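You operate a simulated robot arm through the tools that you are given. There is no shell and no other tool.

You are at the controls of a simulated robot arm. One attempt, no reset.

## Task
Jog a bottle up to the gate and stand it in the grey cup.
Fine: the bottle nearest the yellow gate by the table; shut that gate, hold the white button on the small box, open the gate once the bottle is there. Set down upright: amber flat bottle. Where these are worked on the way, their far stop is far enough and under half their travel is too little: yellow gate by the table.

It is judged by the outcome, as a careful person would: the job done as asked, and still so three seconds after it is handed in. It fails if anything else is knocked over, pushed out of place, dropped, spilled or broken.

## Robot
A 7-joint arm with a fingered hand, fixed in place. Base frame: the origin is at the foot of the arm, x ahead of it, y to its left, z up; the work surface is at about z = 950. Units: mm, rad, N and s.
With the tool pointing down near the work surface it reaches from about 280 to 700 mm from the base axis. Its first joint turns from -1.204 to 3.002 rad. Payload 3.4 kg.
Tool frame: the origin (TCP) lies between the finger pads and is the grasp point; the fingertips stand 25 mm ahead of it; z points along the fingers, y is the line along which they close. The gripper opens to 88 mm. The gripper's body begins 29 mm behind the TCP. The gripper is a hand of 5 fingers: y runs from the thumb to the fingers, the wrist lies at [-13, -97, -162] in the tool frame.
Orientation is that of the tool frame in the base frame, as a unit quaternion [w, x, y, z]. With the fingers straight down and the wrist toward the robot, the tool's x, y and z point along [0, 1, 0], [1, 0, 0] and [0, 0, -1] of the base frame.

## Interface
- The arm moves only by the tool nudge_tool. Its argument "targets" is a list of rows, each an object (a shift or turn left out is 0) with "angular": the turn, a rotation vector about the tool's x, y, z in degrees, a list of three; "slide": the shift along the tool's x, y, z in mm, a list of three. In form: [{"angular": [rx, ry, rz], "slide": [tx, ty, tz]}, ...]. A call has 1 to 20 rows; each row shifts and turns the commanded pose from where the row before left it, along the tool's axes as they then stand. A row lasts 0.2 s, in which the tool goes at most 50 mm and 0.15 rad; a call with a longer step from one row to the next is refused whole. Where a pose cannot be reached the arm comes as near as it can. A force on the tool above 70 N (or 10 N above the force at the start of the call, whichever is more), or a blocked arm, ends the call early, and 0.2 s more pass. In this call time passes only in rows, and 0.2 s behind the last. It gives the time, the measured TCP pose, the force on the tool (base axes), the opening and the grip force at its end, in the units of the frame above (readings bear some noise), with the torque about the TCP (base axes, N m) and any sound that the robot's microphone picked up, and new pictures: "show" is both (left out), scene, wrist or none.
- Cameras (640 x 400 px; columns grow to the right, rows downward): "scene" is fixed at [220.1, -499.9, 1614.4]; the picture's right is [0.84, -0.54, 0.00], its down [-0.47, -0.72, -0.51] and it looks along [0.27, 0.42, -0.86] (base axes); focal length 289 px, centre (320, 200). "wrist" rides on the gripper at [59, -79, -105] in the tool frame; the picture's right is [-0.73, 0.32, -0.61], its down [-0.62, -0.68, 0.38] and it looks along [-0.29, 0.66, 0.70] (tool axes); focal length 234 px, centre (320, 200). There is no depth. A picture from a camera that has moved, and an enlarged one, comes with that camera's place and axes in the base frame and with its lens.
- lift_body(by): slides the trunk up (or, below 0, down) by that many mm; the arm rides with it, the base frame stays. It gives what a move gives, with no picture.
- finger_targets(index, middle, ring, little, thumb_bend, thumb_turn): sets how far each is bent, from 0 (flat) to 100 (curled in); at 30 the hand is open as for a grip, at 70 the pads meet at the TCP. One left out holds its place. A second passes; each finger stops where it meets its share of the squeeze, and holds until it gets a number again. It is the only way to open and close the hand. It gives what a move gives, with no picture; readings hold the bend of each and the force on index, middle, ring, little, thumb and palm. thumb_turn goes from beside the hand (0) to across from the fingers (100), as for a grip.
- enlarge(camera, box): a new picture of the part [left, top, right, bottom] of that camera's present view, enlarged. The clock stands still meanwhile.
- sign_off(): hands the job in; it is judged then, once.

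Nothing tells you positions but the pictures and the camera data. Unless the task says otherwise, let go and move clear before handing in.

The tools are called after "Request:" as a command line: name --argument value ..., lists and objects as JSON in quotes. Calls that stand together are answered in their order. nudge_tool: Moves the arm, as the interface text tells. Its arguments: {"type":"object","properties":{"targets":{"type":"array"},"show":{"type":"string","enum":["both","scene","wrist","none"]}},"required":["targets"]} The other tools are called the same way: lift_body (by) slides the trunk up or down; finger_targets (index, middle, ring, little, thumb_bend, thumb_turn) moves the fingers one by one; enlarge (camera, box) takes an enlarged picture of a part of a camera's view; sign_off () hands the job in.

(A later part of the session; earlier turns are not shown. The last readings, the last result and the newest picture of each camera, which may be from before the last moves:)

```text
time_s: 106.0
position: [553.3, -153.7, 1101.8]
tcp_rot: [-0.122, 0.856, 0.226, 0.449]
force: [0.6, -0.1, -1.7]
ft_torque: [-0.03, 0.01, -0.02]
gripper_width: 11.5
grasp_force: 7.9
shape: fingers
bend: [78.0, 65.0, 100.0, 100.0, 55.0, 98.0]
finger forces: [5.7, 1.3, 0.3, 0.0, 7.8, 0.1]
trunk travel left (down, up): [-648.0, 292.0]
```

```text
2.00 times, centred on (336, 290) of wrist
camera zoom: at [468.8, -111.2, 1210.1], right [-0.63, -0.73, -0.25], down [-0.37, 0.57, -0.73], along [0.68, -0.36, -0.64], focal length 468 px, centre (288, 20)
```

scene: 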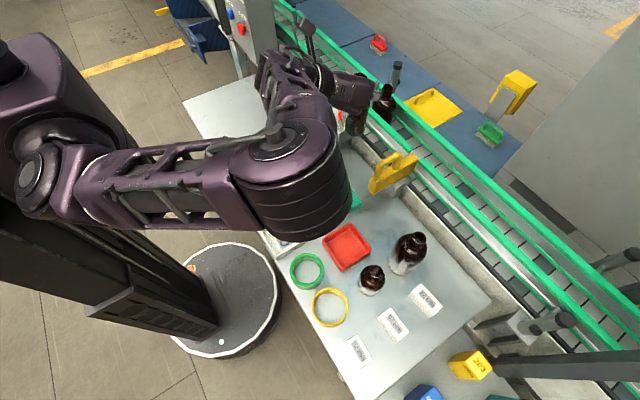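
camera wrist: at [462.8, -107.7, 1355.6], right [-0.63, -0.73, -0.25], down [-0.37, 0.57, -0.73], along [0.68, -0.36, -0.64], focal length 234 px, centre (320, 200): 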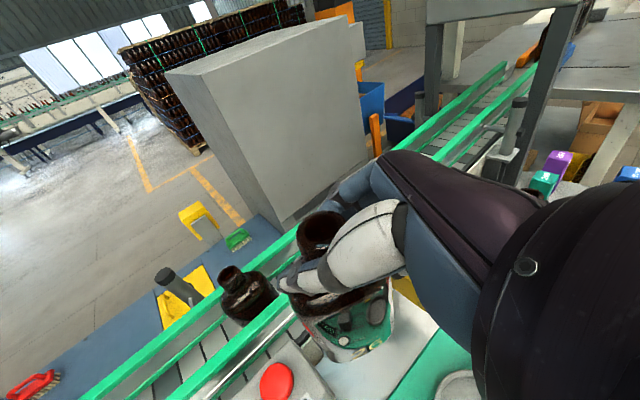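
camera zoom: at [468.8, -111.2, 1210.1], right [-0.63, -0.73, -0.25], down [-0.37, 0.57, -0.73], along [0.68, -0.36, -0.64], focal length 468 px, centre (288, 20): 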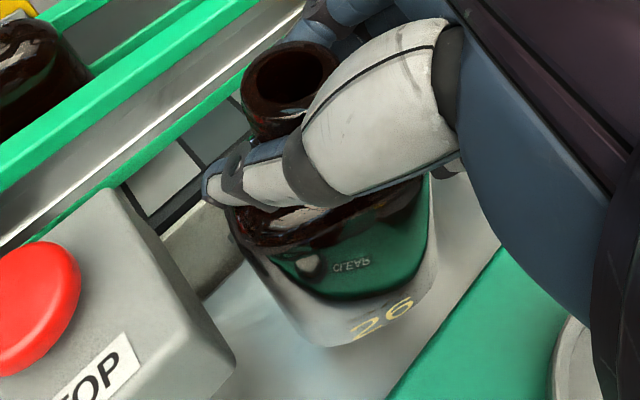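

Request:
lift_body --by -14

Request:
lift_body --by -4

Request:
lift_body --by -3

```text
time_s: 106.6
position: [554.3, -153.8, 1086.9]
tcp_rot: [-0.122, 0.856, 0.226, 0.448]
force: [0.7, 0.0, -2.5]
ft_torque: [0.01, -0.01, -0.04]
gripper_width: 11.8
grasp_force: 7.9
shape: fingers
bend: [78.0, 65.0, 100.0, 100.0, 55.0, 98.0]
finger forces: [5.8, 1.3, 0.2, 0.1, 7.9, 0.0]
trunk travel left (down, up): [-634.0, 306.0]
```

```text
time_s: 107.1
position: [553.3, -152.8, 1082.9]
tcp_rot: [-0.121, 0.856, 0.226, 0.449]
force: [0.0, -0.4, -1.2]
ft_torque: [0.0, -0.01, -0.01]
gripper_width: 11.7
grasp_force: 7.2
shape: fingers
bend: [78.0, 65.0, 100.0, 100.0, 55.0, 98.0]
finger forces: [5.8, 1.3, 0.2, 0.0, 7.9, 0.1]
trunk travel left (down, up): [-630.0, 310.0]
```

```text
time_s: 107.7
position: [555.0, -152.6, 1080.0]
tcp_rot: [-0.121, 0.856, 0.226, 0.449]
force: [-0.1, 0.3, -0.7]
ft_torque: [0.03, -0.03, 0.0]
gripper_width: 11.7
grasp_force: 7.2
shape: fingers
bend: [78.0, 65.0, 100.0, 100.0, 55.0, 98.0]
finger forces: [5.8, 1.4, 0.2, 0.0, 7.9, 0.1]
trunk travel left (down, up): [-627.0, 313.0]
```

Request:
enlarge --camera "scene" --box '[320, 130, 384, 180]'

Request:
lift_body --by -2

Request:
lift_body --by -2

```text
8.00 times, centred on (352, 155) of scene
camera zoom: at [220.1, -499.9, 1614.4], right [0.84, -0.54, 0.0], down [-0.47, -0.72, -0.51], along [0.27, 0.42, -0.86], focal length 2311 px, centre (64, 560)
```

zoom: 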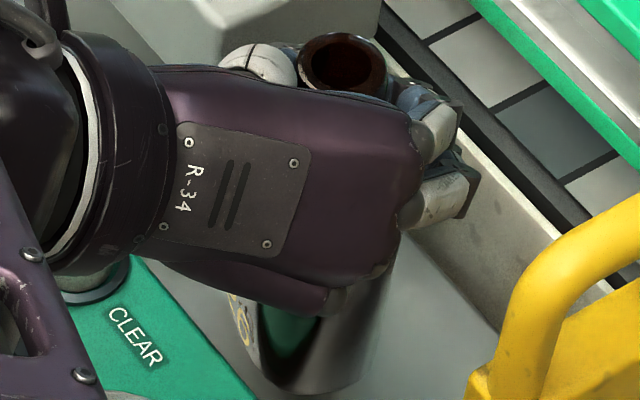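

```text
time_s: 108.2
position: [555.8, -153.2, 1078.3]
tcp_rot: [-0.122, 0.856, 0.226, 0.448]
force: [0.0, -0.3, -0.7]
ft_torque: [0.0, -0.05, -0.02]
gripper_width: 11.8
grasp_force: 7.4
shape: fingers
bend: [78.0, 65.0, 100.0, 100.0, 55.0, 98.0]
finger forces: [5.8, 1.4, 0.2, 0.0, 7.8, 0.0]
trunk travel left (down, up): [-625.0, 315.0]
```

```text
time_s: 108.7
position: [554.2, -153.7, 1076.0]
tcp_rot: [-0.121, 0.856, 0.227, 0.449]
force: [-0.1, -0.2, -1.5]
ft_torque: [0.01, -0.04, -0.03]
gripper_width: 11.5
grasp_force: 7.5
shape: fingers
bend: [78.0, 65.0, 100.0, 100.0, 55.0, 98.0]
finger forces: [5.8, 1.3, 0.2, 0.0, 7.8, 0.1]
trunk travel left (down, up): [-623.0, 317.0]
```

Request:
lift_body --by -3

Request:
lift_body --by -3

Request:
enlarge --camera "scene" --box '[320, 130, 384, 180]'

```text
time_s: 109.2
position: [554.7, -154.4, 1072.7]
tcp_rot: [-0.122, 0.856, 0.227, 0.448]
force: [0.5, 0.1, -0.6]
ft_torque: [0.0, -0.01, 0.01]
gripper_width: 11.8
grasp_force: 7.8
shape: fingers
bend: [78.0, 65.0, 100.0, 100.0, 55.0, 98.0]
finger forces: [5.8, 1.3, 0.2, 0.0, 7.7, 0.0]
trunk travel left (down, up): [-620.0, 320.0]
```

```text
time_s: 109.7
position: [554.3, -152.8, 1069.9]
tcp_rot: [-0.122, 0.856, 0.226, 0.449]
force: [-0.2, -0.3, -1.3]
ft_torque: [0.0, 0.0, 0.01]
gripper_width: 11.8
grasp_force: 8.1
shape: fingers
bend: [78.0, 65.0, 100.0, 100.0, 55.0, 98.0]
finger forces: [5.8, 1.3, 0.2, 0.0, 7.8, 0.0]
trunk travel left (down, up): [-617.0, 323.0]
```

```text
8.00 times, centred on (352, 155) of scene
camera zoom: at [220.1, -499.9, 1614.4], right [0.84, -0.54, 0.0], down [-0.47, -0.72, -0.51], along [0.27, 0.42, -0.86], focal length 2311 px, centre (64, 560)
```

zoom: 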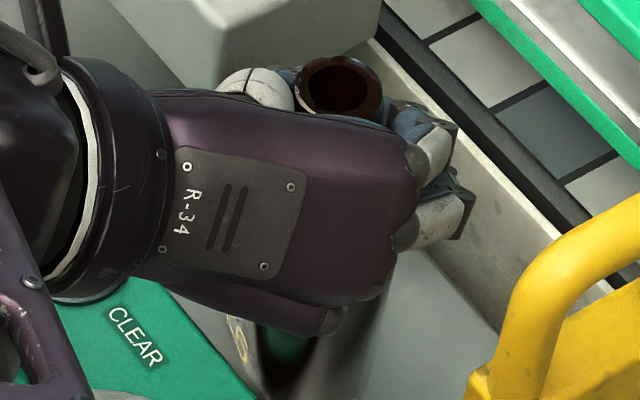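

Request:
enlarge --camera "scene" --box '[320, 140, 400, 200]'

Request:
enlarge --camera "wrist" --box '[240, 240, 432, 390]'

```text
6.67 times, centred on (360, 170) of scene
camera zoom: at [220.1, -499.9, 1614.4], right [0.84, -0.54, 0.0], down [-0.47, -0.72, -0.51], along [0.27, 0.42, -0.86], focal length 1926 px, centre (53, 400)
```

zoom: 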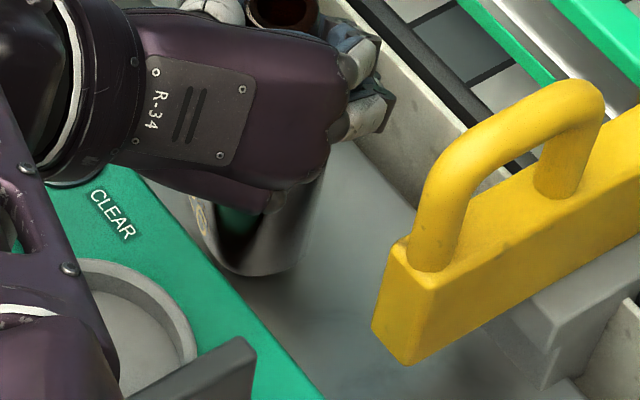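

```text
2.67 times, centred on (336, 315) of wrist
camera zoom: at [468.9, -111.3, 1179.1], right [-0.63, -0.73, -0.25], down [-0.37, 0.57, -0.73], along [0.68, -0.36, -0.64], focal length 624 px, centre (277, -107)
```

zoom: 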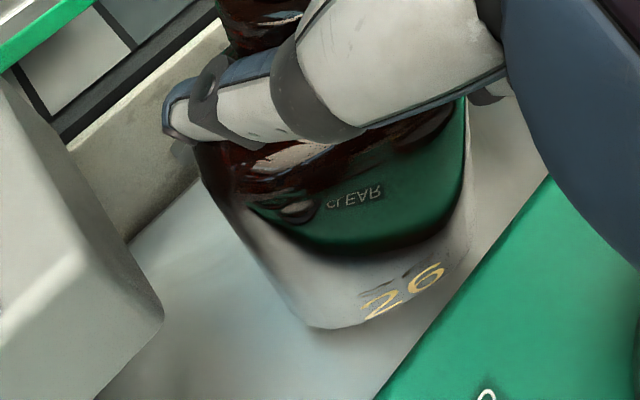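

The base is within a few mm of the table. Continuing in small steps until the weight comes off.

Request:
lift_body --by -3

Request:
lift_body --by -3

Request:
lift_body --by -2

```text
time_s: 110.2
position: [553.1, -153.2, 1067.6]
tcp_rot: [-0.121, 0.856, 0.227, 0.449]
force: [0.6, -0.6, -1.6]
ft_torque: [-0.02, 0.01, -0.03]
gripper_width: 11.9
grasp_force: 7.7
shape: fingers
bend: [78.0, 65.0, 100.0, 100.0, 55.0, 98.0]
finger forces: [5.9, 1.2, 0.2, 0.0, 7.9, 0.1]
trunk travel left (down, up): [-614.0, 326.0]
```

```text
time_s: 110.8
position: [554.0, -153.0, 1064.2]
tcp_rot: [-0.121, 0.856, 0.226, 0.449]
force: [0.0, -0.4, -1.7]
ft_torque: [0.0, 0.01, 0.02]
gripper_width: 11.8
grasp_force: 7.5
shape: fingers
bend: [78.0, 65.0, 100.0, 100.0, 55.0, 98.0]
finger forces: [5.8, 1.4, 0.2, 0.0, 7.8, 0.0]
trunk travel left (down, up): [-611.0, 329.0]
```

```text
time_s: 111.3
position: [554.6, -153.6, 1062.0]
tcp_rot: [-0.121, 0.856, 0.227, 0.449]
force: [0.2, -0.4, -0.6]
ft_torque: [0.0, 0.0, -0.02]
gripper_width: 12.0
grasp_force: 8.0
shape: fingers
bend: [78.0, 65.0, 100.0, 100.0, 55.0, 98.0]
finger forces: [5.7, 1.2, 0.1, 0.1, 7.8, 0.0]
trunk travel left (down, up): [-609.0, 331.0]
```

Request:
lift_body --by -3

Request:
lift_body --by -3

Request:
enlarge --camera "scene" --box '[320, 140, 400, 200]'

Request:
enlarge --camera "wrist" --box '[240, 240, 432, 390]'

```text
time_s: 111.8
position: [553.6, -152.9, 1060.6]
tcp_rot: [-0.122, 0.854, 0.228, 0.451]
force: [2.2, 0.6, 8.8]
ft_torque: [-0.07, 0.08, 0.02]
gripper_width: 11.7
grasp_force: 11.7
shape: fingers
bend: [78.0, 65.0, 100.0, 100.0, 55.0, 98.0]
finger forces: [6.6, 1.8, 6.1, 0.0, 9.3, 0.0]
trunk travel left (down, up): [-606.0, 334.0]
```

```text
time_s: 112.3
position: [551.5, -151.5, 1059.7]
tcp_rot: [-0.12, 0.854, 0.227, 0.453]
force: [3.3, -0.3, 24.4]
ft_torque: [-0.46, 0.25, 0.09]
gripper_width: 11.7
grasp_force: 20.6
shape: fingers
bend: [78.0, 65.0, 100.0, 100.0, 55.0, 98.0]
finger forces: [7.3, 2.0, 21.5, 0.0, 10.1, 0.0]
trunk travel left (down, up): [-603.0, 337.0]
```

```text
6.67 times, centred on (360, 170) of scene
camera zoom: at [220.1, -499.9, 1614.4], right [0.84, -0.54, 0.0], down [-0.47, -0.72, -0.51], along [0.27, 0.42, -0.86], focal length 1926 px, centre (53, 400)
```

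zoom: 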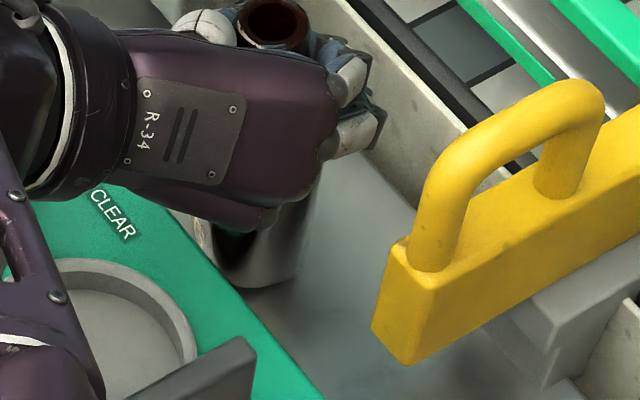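

```text
2.67 times, centred on (336, 315) of wrist
camera zoom: at [466.2, -110.4, 1168.7], right [-0.63, -0.73, -0.26], down [-0.37, 0.57, -0.73], along [0.69, -0.36, -0.63], focal length 624 px, centre (277, -107)
```

zoom: 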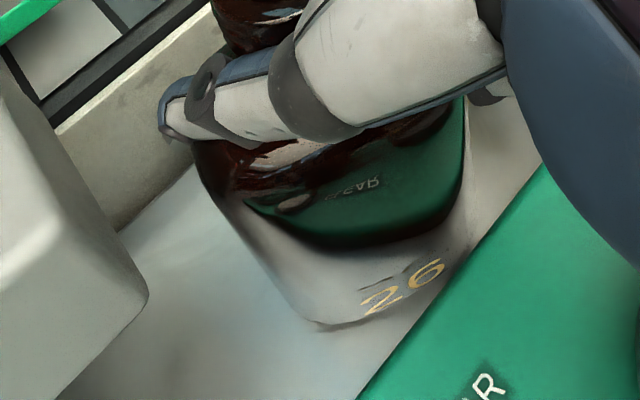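

Contact — the last step over-pressed slightly (24 N). I'll back up 3–4 mm so the bottle just rests on the table.

Request:
lift_body --by 4

Request:
enlarge --camera "wrist" --box '[240, 190, 432, 390]'

```text
time_s: 112.9
position: [552.9, -152.6, 1060.4]
tcp_rot: [-0.122, 0.855, 0.227, 0.449]
force: [1.8, 0.5, 13.8]
ft_torque: [-0.2, 0.03, 0.04]
gripper_width: 11.8
grasp_force: 14.7
shape: fingers
bend: [78.0, 65.0, 100.0, 100.0, 55.0, 98.0]
finger forces: [7.6, 2.5, 9.5, 0.0, 10.2, 0.0]
trunk travel left (down, up): [-607.0, 333.0]
```

```text
2.00 times, centred on (336, 290) of wrist
camera zoom: at [467.1, -110.5, 1169.5], right [-0.63, -0.73, -0.25], down [-0.37, 0.57, -0.73], along [0.68, -0.36, -0.64], focal length 468 px, centre (288, 20)
```

zoom: 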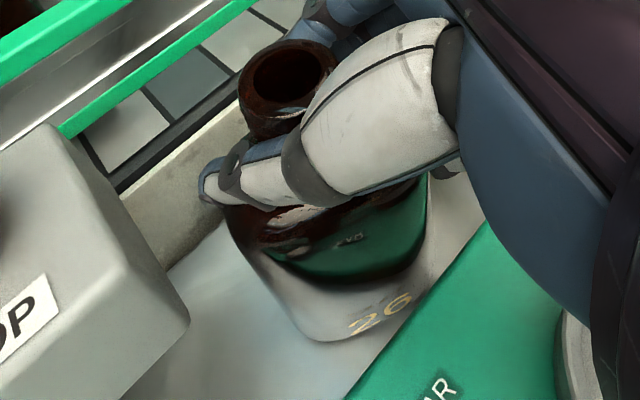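

Request:
lift_body --by 2

Request:
lift_body --by 1

```text
time_s: 113.4
position: [553.0, -153.2, 1061.2]
tcp_rot: [-0.122, 0.857, 0.226, 0.447]
force: [1.3, 1.7, 2.6]
ft_torque: [0.0, -0.06, 0.02]
gripper_width: 11.7
grasp_force: 8.8
shape: fingers
bend: [78.0, 65.0, 100.0, 100.0, 55.0, 98.0]
finger forces: [6.7, 1.7, 0.0, 0.0, 8.6, 0.1]
trunk travel left (down, up): [-609.0, 331.0]
```

```text
time_s: 113.9
position: [555.4, -154.5, 1061.5]
tcp_rot: [-0.121, 0.856, 0.227, 0.448]
force: [-0.1, 0.0, -1.2]
ft_torque: [0.0, -0.03, 0.02]
gripper_width: 9.6
grasp_force: 5.8
shape: fingers
bend: [78.0, 65.0, 100.0, 100.0, 56.0, 99.0]
finger forces: [4.4, 0.9, 0.2, 0.1, 6.1, 0.1]
trunk travel left (down, up): [-610.0, 330.0]
```

The load is balanced now with the bottle on the table. Releasing gently: fingers and thumb open a little first.

Request:
finger_targets --index 70 --middle 55 --thumb_bend 50

Request:
enlarge --camera "wrist" --box '[240, 190, 432, 390]'

Request:
enlarge --camera "scene" --box '[320, 120, 400, 200]'

```text
time_s: 114.9
position: [554.0, -153.1, 1063.8]
tcp_rot: [-0.122, 0.856, 0.227, 0.449]
force: [0.2, -0.6, -1.1]
ft_torque: [0.01, 0.01, 0.03]
gripper_width: 19.8
grasp_force: 0.6
shape: fingers
bend: [70.0, 55.0, 100.0, 100.0, 50.0, 98.0]
finger forces: [0.0, 0.1, 0.0, 0.0, 0.1, 0.0]
trunk travel left (down, up): [-610.0, 330.0]
```

```text
2.00 times, centred on (336, 290) of wrist
camera zoom: at [468.7, -111.2, 1172.2], right [-0.63, -0.73, -0.25], down [-0.37, 0.57, -0.73], along [0.68, -0.36, -0.64], focal length 468 px, centre (288, 20)
```

zoom: 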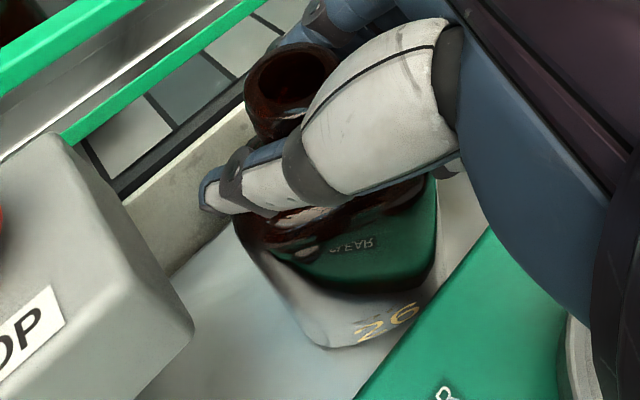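

```text
5.00 times, centred on (360, 160) of scene
camera zoom: at [220.1, -499.9, 1614.4], right [0.84, -0.54, 0.0], down [-0.47, -0.72, -0.51], along [0.27, 0.42, -0.86], focal length 1444 px, centre (120, 400)
```

zoom: 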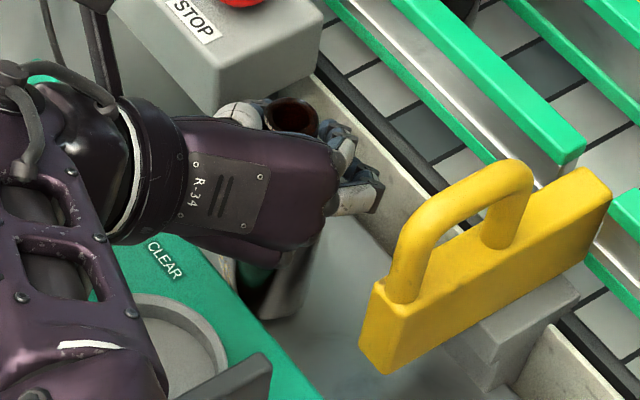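

The bottle stands on its own. Opening fully and rising straight up.

Request:
finger_targets --index 35 --middle 30 --thumb_bend 32

Request:
lift_body --by 110

Request:
nudge_tool --targets '[{"slide": [0, 0, -25]}, {"slide": [0, 0, -25]}, {"slide": [0, 0, -25]}]' --show "both"

```text
time_s: 115.9
position: [553.9, -153.8, 1063.7]
tcp_rot: [-0.121, 0.856, 0.227, 0.449]
force: [0.5, -0.2, -0.5]
ft_torque: [-0.02, -0.01, -0.02]
gripper_width: 77.3
grasp_force: 0.0
shape: fingers
bend: [35.0, 30.0, 100.0, 100.0, 32.0, 96.0]
finger forces: [0.1, 0.0, 0.1, 0.0, 0.1, 0.0]
trunk travel left (down, up): [-610.0, 330.0]
```

```text
time_s: 117.3
position: [554.2, -152.7, 1174.1]
tcp_rot: [-0.122, 0.856, 0.227, 0.449]
force: [-0.2, -1.0, -0.4]
ft_torque: [0.0, 0.01, 0.01]
gripper_width: 77.2
grasp_force: 0.0
shape: fingers
bend: [35.0, 30.0, 100.0, 100.0, 32.0, 96.0]
finger forces: [0.0, 0.0, 0.0, 0.0, 0.0, 0.0]
trunk travel left (down, up): [-720.0, 220.0]
```

```text
time_s: 118.1
position: [498.4, -183.8, 1217.7]
tcp_rot: [-0.122, 0.855, 0.227, 0.45]
force: [-0.1, 0.6, -0.7]
ft_torque: [-0.02, 0.02, 0.03]
gripper_width: 77.2
grasp_force: 0.1
shape: fingers
bend: [35.0, 30.0, 100.0, 100.0, 32.0, 96.0]
finger forces: [0.1, 0.0, 0.0, 0.0, 0.0, 0.1]
trunk travel left (down, up): [-720.0, 220.0]
camera wrist: at [413.7, -142.4, 1325.5], right [-0.63, -0.73, -0.26], down [-0.37, 0.57, -0.73], along [0.68, -0.36, -0.64], focal length 234 px, centre (320, 200)
```

scene: 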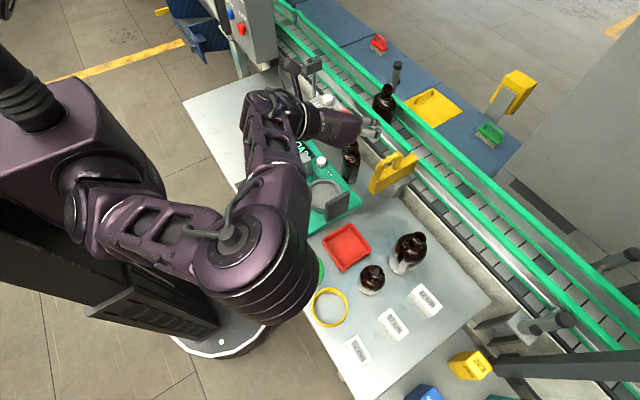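
wrist: 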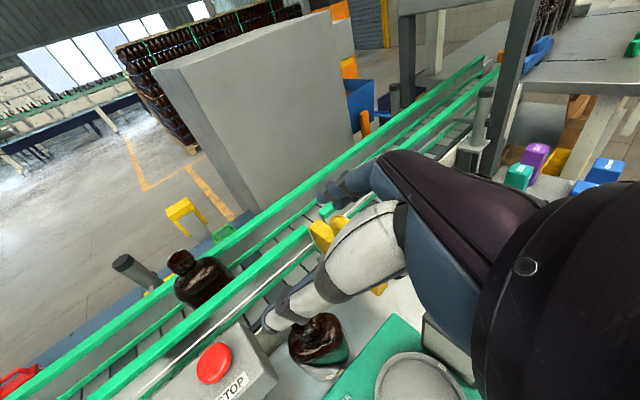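

The bottle is standing freely on the table near (559,-153). Now I'll bring the hand back to a vertical, near-natural orientation (heading ~20°) for a clean regrasp.

Request:
nudge_tool --targets '[{"angular": [0, -6.9, 0], "slide": [0, 0, -5]}, {"angular": [0, -6.9, 0], "slide": [0, 0, -5]}, {"angular": [0, -6.9, 0]}, {"angular": [0, -6.9, 0]}, {"angular": [0, -6.9, 0]}, {"angular": [0, -6.9, 0]}, {"angular": [0, -6.9, 0]}, {"angular": [0, -6.9, 0]}, {"angular": [0, 0, -8]}, {"angular": [0, 0, -8]}, {"angular": [0, 0, -8]}, {"angular": [0, 0, -8]}, {"angular": [0, 0, -8]}]' --show "both"

```text
time_s: 120.9
position: [479.4, -229.2, 1205.0]
tcp_rot: [-0.003, 0.819, 0.574, 0.002]
force: [-0.1, 0.2, 1.2]
ft_torque: [0.0, 0.01, 0.0]
gripper_width: 77.3
grasp_force: 0.0
shape: fingers
bend: [35.0, 30.0, 100.0, 100.0, 32.0, 96.0]
finger forces: [0.1, 0.0, 0.0, 0.0, 0.1, 0.1]
out of reach, approached as far as the arm can: row 7, 8
trunk travel left (down, up): [-720.0, 220.0]
camera wrist: at [425.7, -147.0, 1310.6], right [0.05, -0.8, 0.6], down [-0.85, -0.35, -0.39], along [0.52, -0.49, -0.7], focal length 234 px, centre (320, 200)
```

scene: 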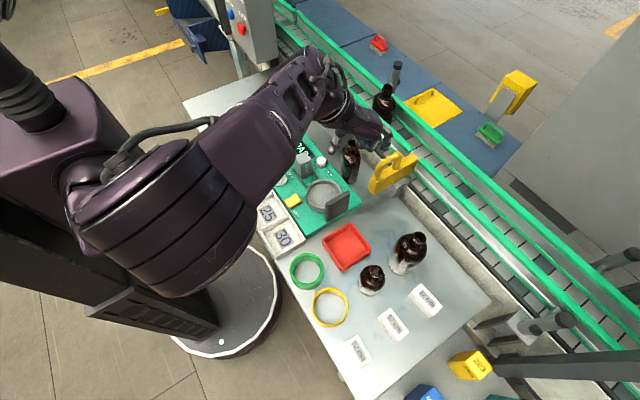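
wrist: 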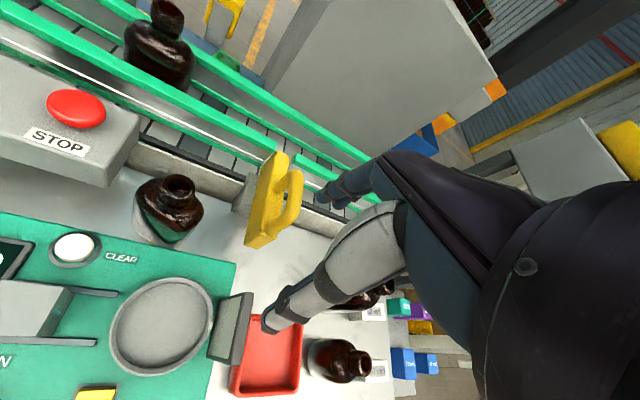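

Now the hand is vertical at (479,-229,1205) with a good view of both bottle and cup. I'll measure them.

Request:
enlarge --camera "wrist" --box '[100, 160, 260, 260]'

Request:
enlarge --camera "wrist" --box '[80, 250, 272, 390]'

Request:
enlarge --camera "scene" --box '[280, 130, 408, 230]'

```text
4.00 times, centred on (180, 210) of wrist
camera zoom: at [425.7, -147.0, 1310.6], right [0.05, -0.8, 0.6], down [-0.85, -0.35, -0.39], along [0.52, -0.49, -0.7], focal length 937 px, centre (880, 160)
```

zoom: 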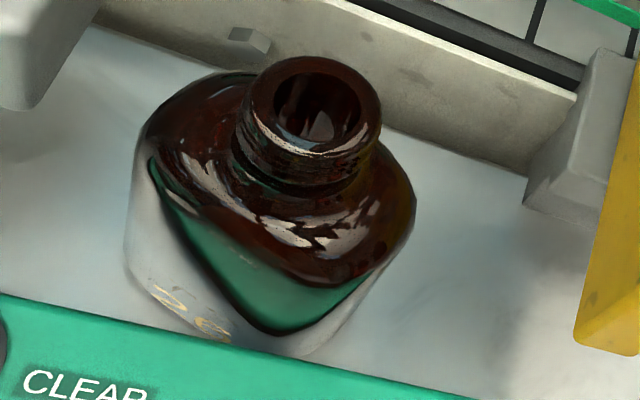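

```text
2.86 times, centred on (176, 320) of wrist
camera zoom: at [425.7, -147.0, 1310.6], right [0.05, -0.8, 0.6], down [-0.85, -0.35, -0.39], along [0.52, -0.49, -0.7], focal length 669 px, centre (731, -143)
```

zoom: 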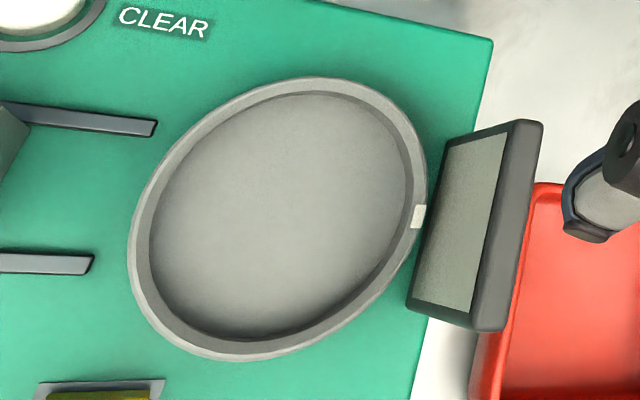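

```text
4.00 times, centred on (344, 180) of scene
camera zoom: at [220.1, -499.9, 1614.4], right [0.84, -0.54, 0.0], down [-0.47, -0.72, -0.51], along [0.27, 0.42, -0.86], focal length 1156 px, centre (224, 280)
```

zoom: 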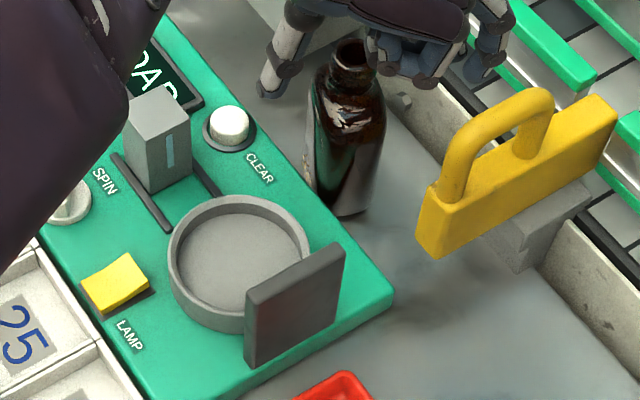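

The bottle neck is near (552,-146), rim z≈1067. I'll move above it with the vertical hand (ring and little stay curled).

Request:
finger_targets --index 30 --middle 30 --thumb_bend 30

Request:
nudge_tool --targets '[{"slide": [25.7, 10.1, 13.5]}, {"slide": [25.7, 10.1, 13.5]}, {"slide": [25.7, 10.1, 13.5]}, {"slide": [25.7, 10.1, 13.5]}]' --show "both"

Request:
enlarge --camera "wrist" --box '[180, 170, 420, 340]'

```text
time_s: 121.9
position: [480.2, -228.7, 1204.8]
tcp_rot: [-0.002, 0.82, 0.572, 0.001]
force: [-0.1, -0.2, 0.5]
ft_torque: [-0.01, 0.03, -0.02]
gripper_width: 84.5
grasp_force: 0.0
shape: fingers
bend: [30.0, 30.0, 100.0, 100.0, 30.0, 96.0]
finger forces: [0.1, 0.0, 0.0, 0.0, 0.0, 0.1]
trunk travel left (down, up): [-720.0, 220.0]
```

```text
time_s: 122.9
position: [557.1, -144.6, 1152.3]
tcp_rot: [-0.003, 0.82, 0.572, 0.001]
force: [0.0, 0.0, -0.2]
ft_torque: [-0.01, 0.01, 0.02]
gripper_width: 85.0
grasp_force: 0.0
shape: fingers
bend: [30.0, 30.0, 100.0, 100.0, 30.0, 96.0]
finger forces: [0.0, 0.0, 0.0, 0.0, 0.1, 0.1]
trunk travel left (down, up): [-720.0, 220.0]
camera wrist: at [502.3, -62.7, 1257.8], right [0.05, -0.8, 0.6], down [-0.85, -0.35, -0.38], along [0.52, -0.5, -0.7], focal length 234 px, centre (320, 200)
```

scene: 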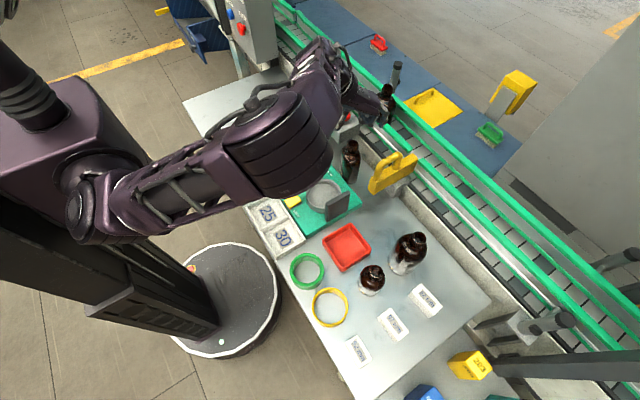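
wrist: 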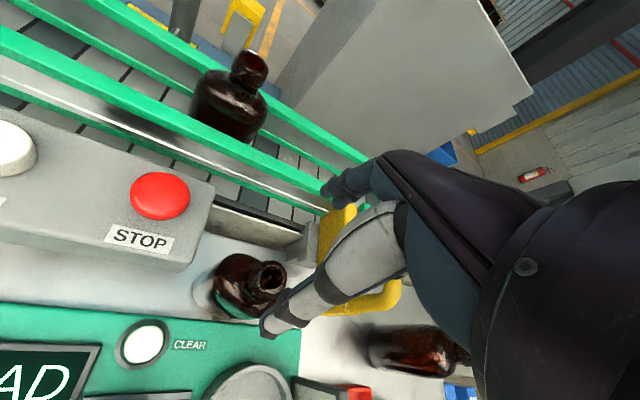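

```text
2.35 times, centred on (300, 255) of wrist
camera zoom: at [502.3, -62.7, 1257.8], right [0.05, -0.8, 0.6], down [-0.85, -0.35, -0.38], along [0.52, -0.5, -0.7], focal length 551 px, centre (367, 71)
```

zoom: 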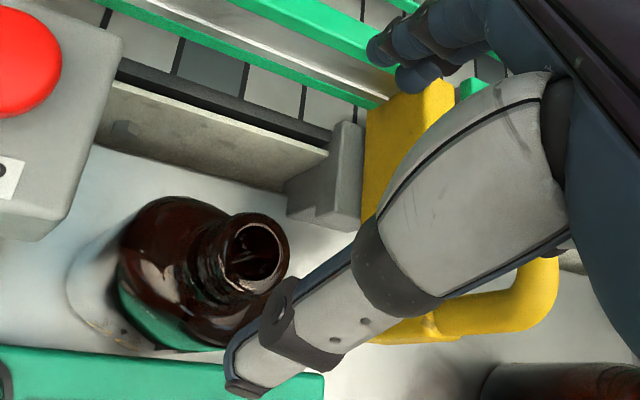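

Cross-checking three views, the rim is actually at (544.5,-145.5) with z≈1081 (bottle ~131 mm tall). I'll correct the position and lower partway to verify.

Request:
nudge_tool --targets '[{"slide": [-5.1, -11, 0]}, {"slide": [0, 0, 18]}, {"slide": [0, 0, 18]}]' --show "both"

Request:
enlarge --camera "wrist" --box '[180, 170, 420, 340]'

Request:
enlarge --camera "scene" --box '[310, 90, 438, 190]'

```text
time_s: 123.7
position: [542.7, -147.2, 1115.8]
tcp_rot: [-0.002, 0.82, 0.573, 0.003]
force: [-0.5, 0.8, 0.0]
ft_torque: [0.0, 0.03, -0.03]
gripper_width: 84.6
grasp_force: 0.0
shape: fingers
bend: [30.0, 30.0, 100.0, 100.0, 30.0, 96.0]
finger forces: [0.0, 0.0, 0.0, 0.0, 0.0, 0.0]
trunk travel left (down, up): [-720.0, 220.0]
camera wrist: at [487.8, -65.8, 1221.8], right [0.05, -0.8, 0.6], down [-0.85, -0.35, -0.39], along [0.52, -0.49, -0.7], focal length 234 px, centre (320, 200)
```

scene: 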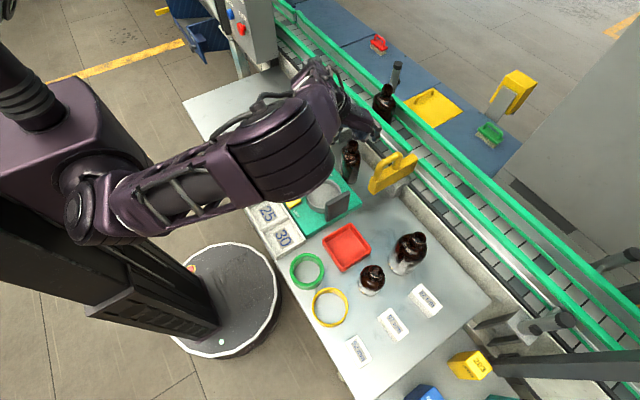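
wrist: 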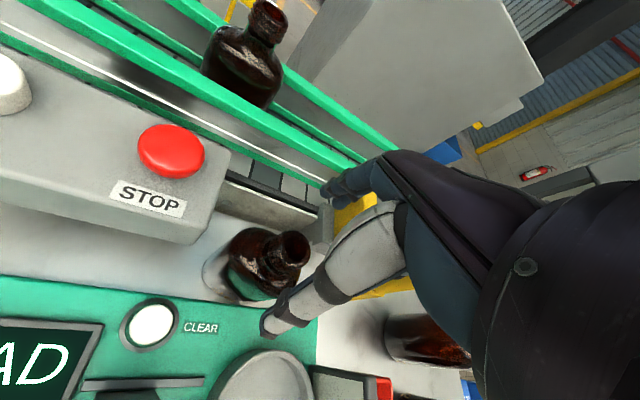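

```text
2.35 times, centred on (300, 255) of wrist
camera zoom: at [487.8, -65.8, 1221.8], right [0.05, -0.8, 0.6], down [-0.85, -0.35, -0.39], along [0.52, -0.49, -0.7], focal length 551 px, centre (367, 71)
```

zoom: 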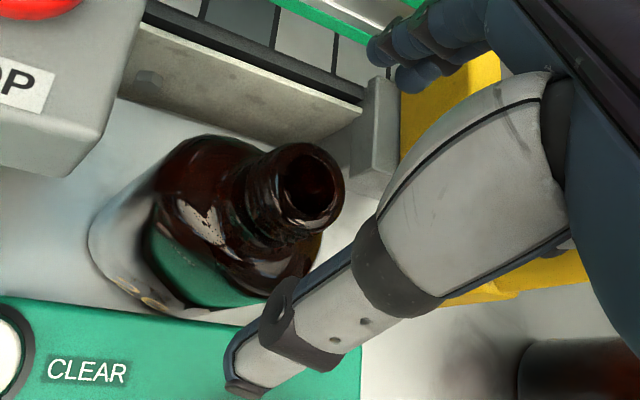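

```text
4.00 times, centred on (374, 140) of scene
camera zoom: at [220.1, -499.9, 1614.4], right [0.84, -0.54, 0.0], down [-0.47, -0.72, -0.51], along [0.27, 0.42, -0.86], focal length 1156 px, centre (104, 440)
```

zoom: 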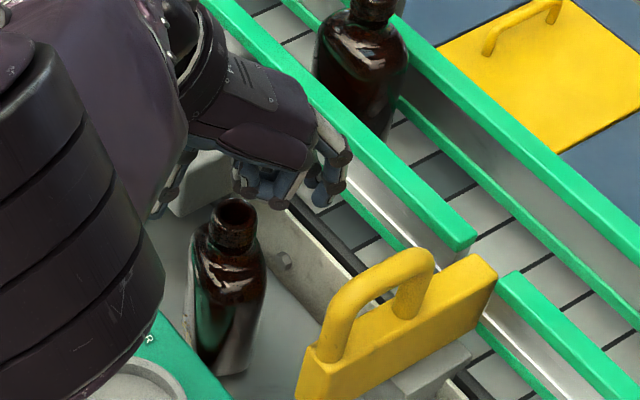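

The rim is right below the grasp point. Descending the last 35 mm.

Request:
nudge_tool --targets '[{"slide": [0.5, 2, 12]}, {"slide": [0, 0, 12]}, {"slide": [0, 0, 10]}]' --show "none"

Request:
enlarge --camera "wrist" --box '[180, 150, 420, 320]'

Request:
enlarge --camera "scene" --box '[310, 90, 438, 190]'

```text
time_s: 124.5
position: [544.1, -146.0, 1082.5]
tcp_rot: [-0.001, 0.819, 0.573, 0.002]
force: [0.5, -0.7, -0.1]
ft_torque: [-0.02, -0.01, 0.05]
gripper_width: 84.7
grasp_force: 0.1
shape: fingers
bend: [30.0, 30.0, 100.0, 100.0, 30.0, 96.0]
finger forces: [0.1, 0.0, 0.0, 0.0, 0.1, 0.0]
trunk travel left (down, up): [-720.0, 220.0]
```

```text
2.35 times, centred on (300, 235) of wrist
camera zoom: at [489.7, -64.7, 1187.4], right [0.05, -0.8, 0.6], down [-0.85, -0.35, -0.39], along [0.52, -0.49, -0.7], focal length 551 px, centre (367, 118)
```

zoom: 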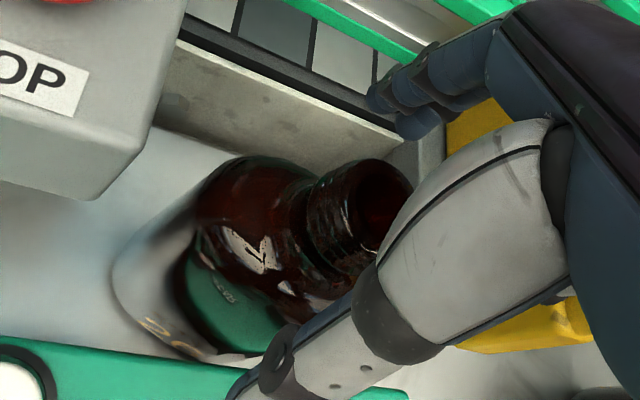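

```text
4.00 times, centred on (374, 140) of scene
camera zoom: at [220.1, -499.9, 1614.4], right [0.84, -0.54, 0.0], down [-0.47, -0.72, -0.51], along [0.27, 0.42, -0.86], focal length 1156 px, centre (104, 440)
```

zoom: 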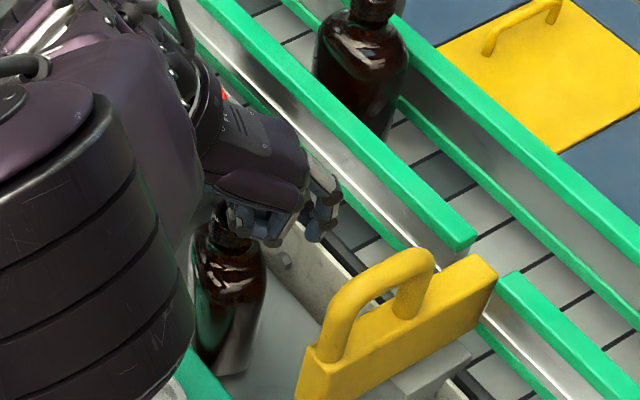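

The neck sits squarely between thumb and fingers. Lowering 4 mm more and closing index, middle and thumb gradually.

Request:
nudge_tool --targets '[{"slide": [0, 0, 4]}]' --show "none"

Request:
finger_targets --index 52 --middle 52 --thumb_bend 48

Request:
enlarge --camera "wrist" --box '[180, 150, 420, 320]'

```text
time_s: 124.9
position: [544.4, -147.3, 1076.4]
tcp_rot: [-0.002, 0.82, 0.573, 0.002]
force: [-0.1, -1.0, -0.1]
ft_torque: [-0.02, 0.02, 0.03]
gripper_width: 84.9
grasp_force: 0.1
shape: fingers
bend: [30.0, 30.0, 100.0, 100.0, 30.0, 96.0]
finger forces: [0.0, 0.0, 0.0, 0.0, 0.0, 0.0]
trunk travel left (down, up): [-720.0, 220.0]
```

```text
time_s: 125.9
position: [544.1, -147.2, 1077.5]
tcp_rot: [-0.002, 0.82, 0.573, 0.001]
force: [0.2, 0.0, 0.1]
ft_torque: [0.0, -0.01, -0.01]
gripper_width: 42.3
grasp_force: 0.0
shape: fingers
bend: [52.0, 52.0, 100.0, 100.0, 48.0, 98.0]
finger forces: [0.0, 0.0, 0.1, 0.0, 0.0, 0.0]
trunk travel left (down, up): [-720.0, 220.0]
```

```text
2.35 times, centred on (300, 235) of wrist
camera zoom: at [489.6, -65.2, 1183.5], right [0.05, -0.8, 0.6], down [-0.85, -0.35, -0.39], along [0.52, -0.49, -0.7], focal length 551 px, centre (367, 118)
```

zoom: 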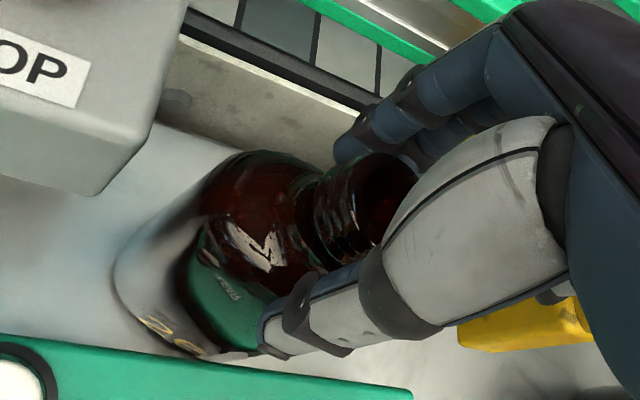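

Approaching evenly from both sides with no contact yet. Closing further.

Request:
finger_targets --index 60 --middle 60 --thumb_bend 54

Request:
enlarge --camera "wrist" --box '[180, 150, 420, 320]'

```text
time_s: 126.9
position: [543.5, -147.2, 1077.3]
tcp_rot: [-0.002, 0.82, 0.572, 0.002]
force: [0.4, 0.8, -0.7]
ft_torque: [0.02, -0.02, -0.02]
gripper_width: 27.1
grasp_force: 0.0
shape: fingers
bend: [59.0, 60.0, 100.0, 100.0, 54.0, 98.0]
finger forces: [0.1, 0.0, 0.1, 0.0, 0.0, 0.1]
trunk travel left (down, up): [-720.0, 220.0]
```

```text
2.35 times, centred on (300, 235) of wrist
camera zoom: at [489.6, -65.2, 1183.5], right [0.05, -0.8, 0.6], down [-0.85, -0.35, -0.39], along [0.52, -0.49, -0.7], focal length 551 px, centre (367, 118)
```

zoom: 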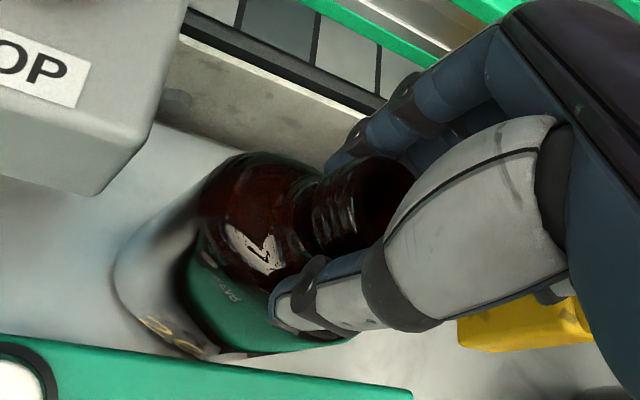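

Request:
finger_targets --index 66 --middle 66 --thumb_bend 59

Request:
enlarge --camera "wrist" --box '[180, 150, 420, 320]'

```text
time_s: 127.9
position: [542.9, -147.4, 1075.9]
tcp_rot: [-0.002, 0.82, 0.572, 0.002]
force: [0.2, -0.2, 1.1]
ft_torque: [-0.04, -0.03, -0.04]
gripper_width: 21.5
grasp_force: 3.3
shape: fingers
bend: [63.0, 64.0, 100.0, 100.0, 56.0, 99.0]
finger forces: [1.6, 2.4, 0.0, 0.1, 2.7, 0.0]
trunk travel left (down, up): [-720.0, 220.0]
```

```text
2.35 times, centred on (300, 235) of wrist
camera zoom: at [489.6, -65.2, 1183.5], right [0.05, -0.8, 0.6], down [-0.85, -0.35, -0.39], along [0.52, -0.49, -0.7], focal length 551 px, centre (367, 118)
```

zoom: 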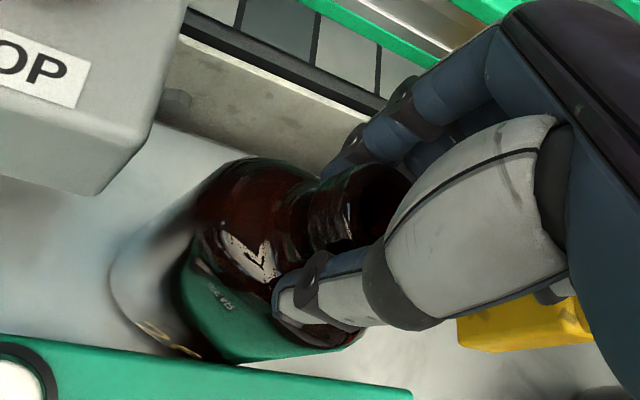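

All three fingers are on the neck evenly. Firming the grip.

Request:
finger_targets --index 75 --middle 75 --thumb_bend 67

Request:
enlarge --camera "wrist" --box '[180, 150, 420, 320]'

```text
time_s: 128.9
position: [543.2, -147.9, 1077.4]
tcp_rot: [-0.002, 0.82, 0.572, 0.002]
force: [-0.3, 0.0, 0.0]
ft_torque: [-0.02, -0.01, 0.03]
gripper_width: 19.8
grasp_force: 12.1
shape: fingers
bend: [72.0, 72.0, 100.0, 100.0, 56.0, 99.0]
finger forces: [6.9, 5.9, 0.0, 0.0, 11.7, 0.1]
trunk travel left (down, up): [-720.0, 220.0]
```

```text
2.35 times, centred on (300, 235) of wrist
camera zoom: at [489.8, -65.3, 1183.4], right [0.05, -0.8, 0.6], down [-0.85, -0.35, -0.39], along [0.52, -0.49, -0.7], focal length 551 px, centre (367, 118)
```

zoom: 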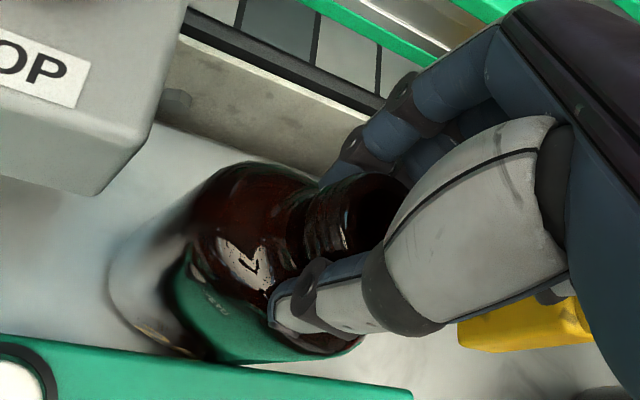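

Tripod grip at 12 N. Trial lift of 15 mm.

Request:
nudge_tool --targets '[{"slide": [0, 0, -5]}, {"slide": [0, 0, -5]}, {"slide": [0, 0, -5]}]' --show "none"

Request:
enlarge --camera "wrist" --box '[180, 150, 420, 320]'

Request:
enlarge --camera "scene" --box '[310, 90, 438, 190]'

```text
time_s: 129.7
position: [544.5, -146.1, 1092.7]
tcp_rot: [-0.002, 0.82, 0.573, 0.002]
force: [0.2, 0.1, -1.3]
ft_torque: [-0.01, 0.0, 0.02]
gripper_width: 20.2
grasp_force: 12.0
shape: fingers
bend: [72.0, 72.0, 100.0, 100.0, 56.0, 99.0]
finger forces: [7.0, 5.8, 0.0, 0.0, 11.7, 0.1]
trunk travel left (down, up): [-720.0, 220.0]
```

```text
2.35 times, centred on (300, 235) of wrist
camera zoom: at [489.3, -65.0, 1198.7], right [0.05, -0.8, 0.6], down [-0.85, -0.35, -0.39], along [0.52, -0.49, -0.7], focal length 551 px, centre (367, 118)
```

zoom: 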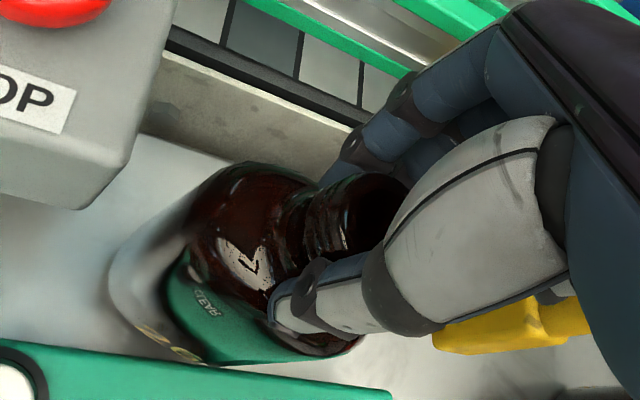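

```text
4.00 times, centred on (374, 140) of scene
camera zoom: at [220.1, -499.9, 1614.4], right [0.84, -0.54, 0.0], down [-0.47, -0.72, -0.51], along [0.27, 0.42, -0.86], focal length 1156 px, centre (104, 440)
```

zoom: 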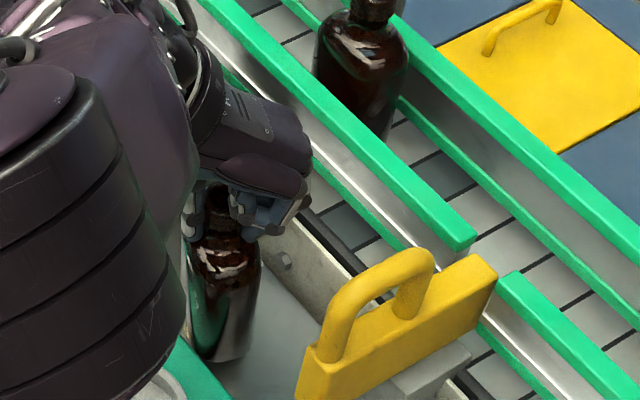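

The lift is clean; bottle base is about 127 mm below the grasp point. Raising to clear everything and moving toward the cup at about (432,-184).

Request:
nudge_tool --targets '[{"slide": [0, 0, -20]}, {"slide": [0, 0, -30]}, {"slide": [0, 0, -30]}, {"slide": [0, 0, -30]}, {"slide": [0, 0, -12]}, {"slide": [-10, -12, 0]}, {"slide": [-16, -20, 0]}, {"slide": [-16, -20, 0]}, {"slide": [-16, -20, 0]}, {"slide": [-10, -12, 0]}]' --show "both"

```text
time_s: 131.9
position: [438.4, -183.8, 1215.4]
tcp_rot: [-0.002, 0.82, 0.572, 0.002]
force: [0.5, 0.5, -1.6]
ft_torque: [0.01, 0.02, 0.04]
gripper_width: 19.7
grasp_force: 12.3
shape: fingers
bend: [73.0, 73.0, 100.0, 100.0, 56.0, 99.0]
finger forces: [7.2, 5.7, 0.0, 0.0, 11.7, 0.0]
trunk travel left (down, up): [-720.0, 220.0]
camera wrist: at [385.0, -101.1, 1321.3], right [0.05, -0.8, 0.6], down [-0.85, -0.35, -0.39], along [0.52, -0.49, -0.7], focal length 234 px, centre (320, 200)
```

scene: 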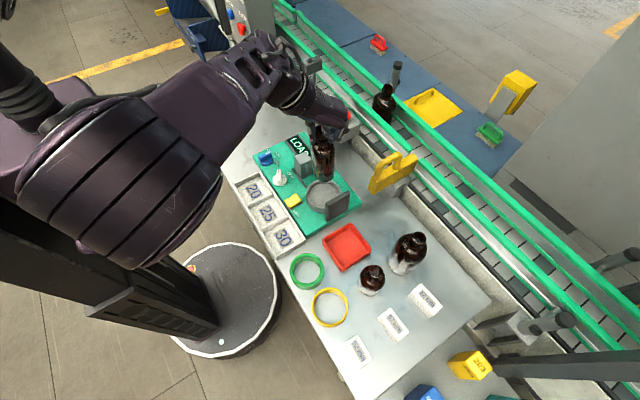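
wrist: 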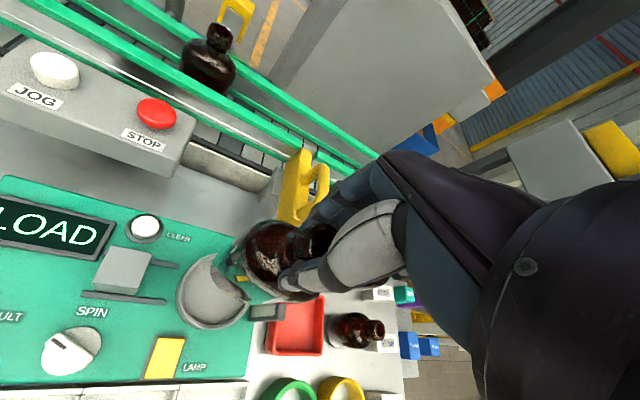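

Request:
enlarge --camera "wrist" --box '[150, 200, 342, 350]'

Request:
enlarge --camera "scene" --box '[270, 110, 398, 230]'

```text
2.67 times, centred on (246, 275) of wrist
camera zoom: at [385.0, -101.1, 1321.3], right [0.05, -0.8, 0.6], down [-0.85, -0.35, -0.39], along [0.52, -0.49, -0.7], focal length 624 px, centre (517, 0)
```

zoom: 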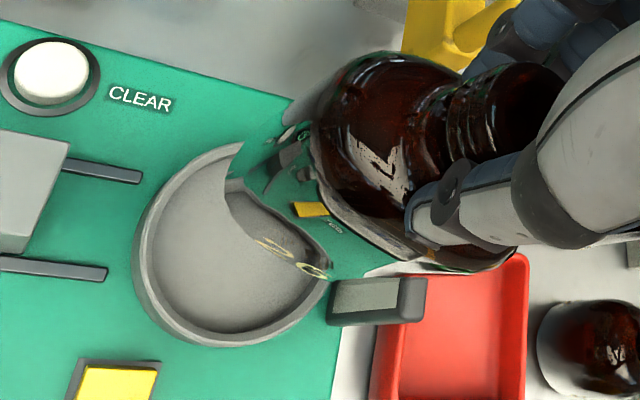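

```text
3.33 times, centred on (334, 170) of scene
camera zoom: at [220.1, -499.9, 1614.4], right [0.84, -0.54, 0.0], down [-0.47, -0.72, -0.51], along [0.27, 0.42, -0.86], focal length 963 px, centre (273, 300)
```

zoom: 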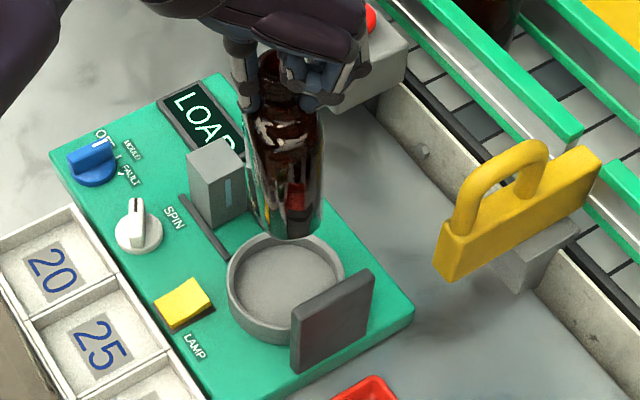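

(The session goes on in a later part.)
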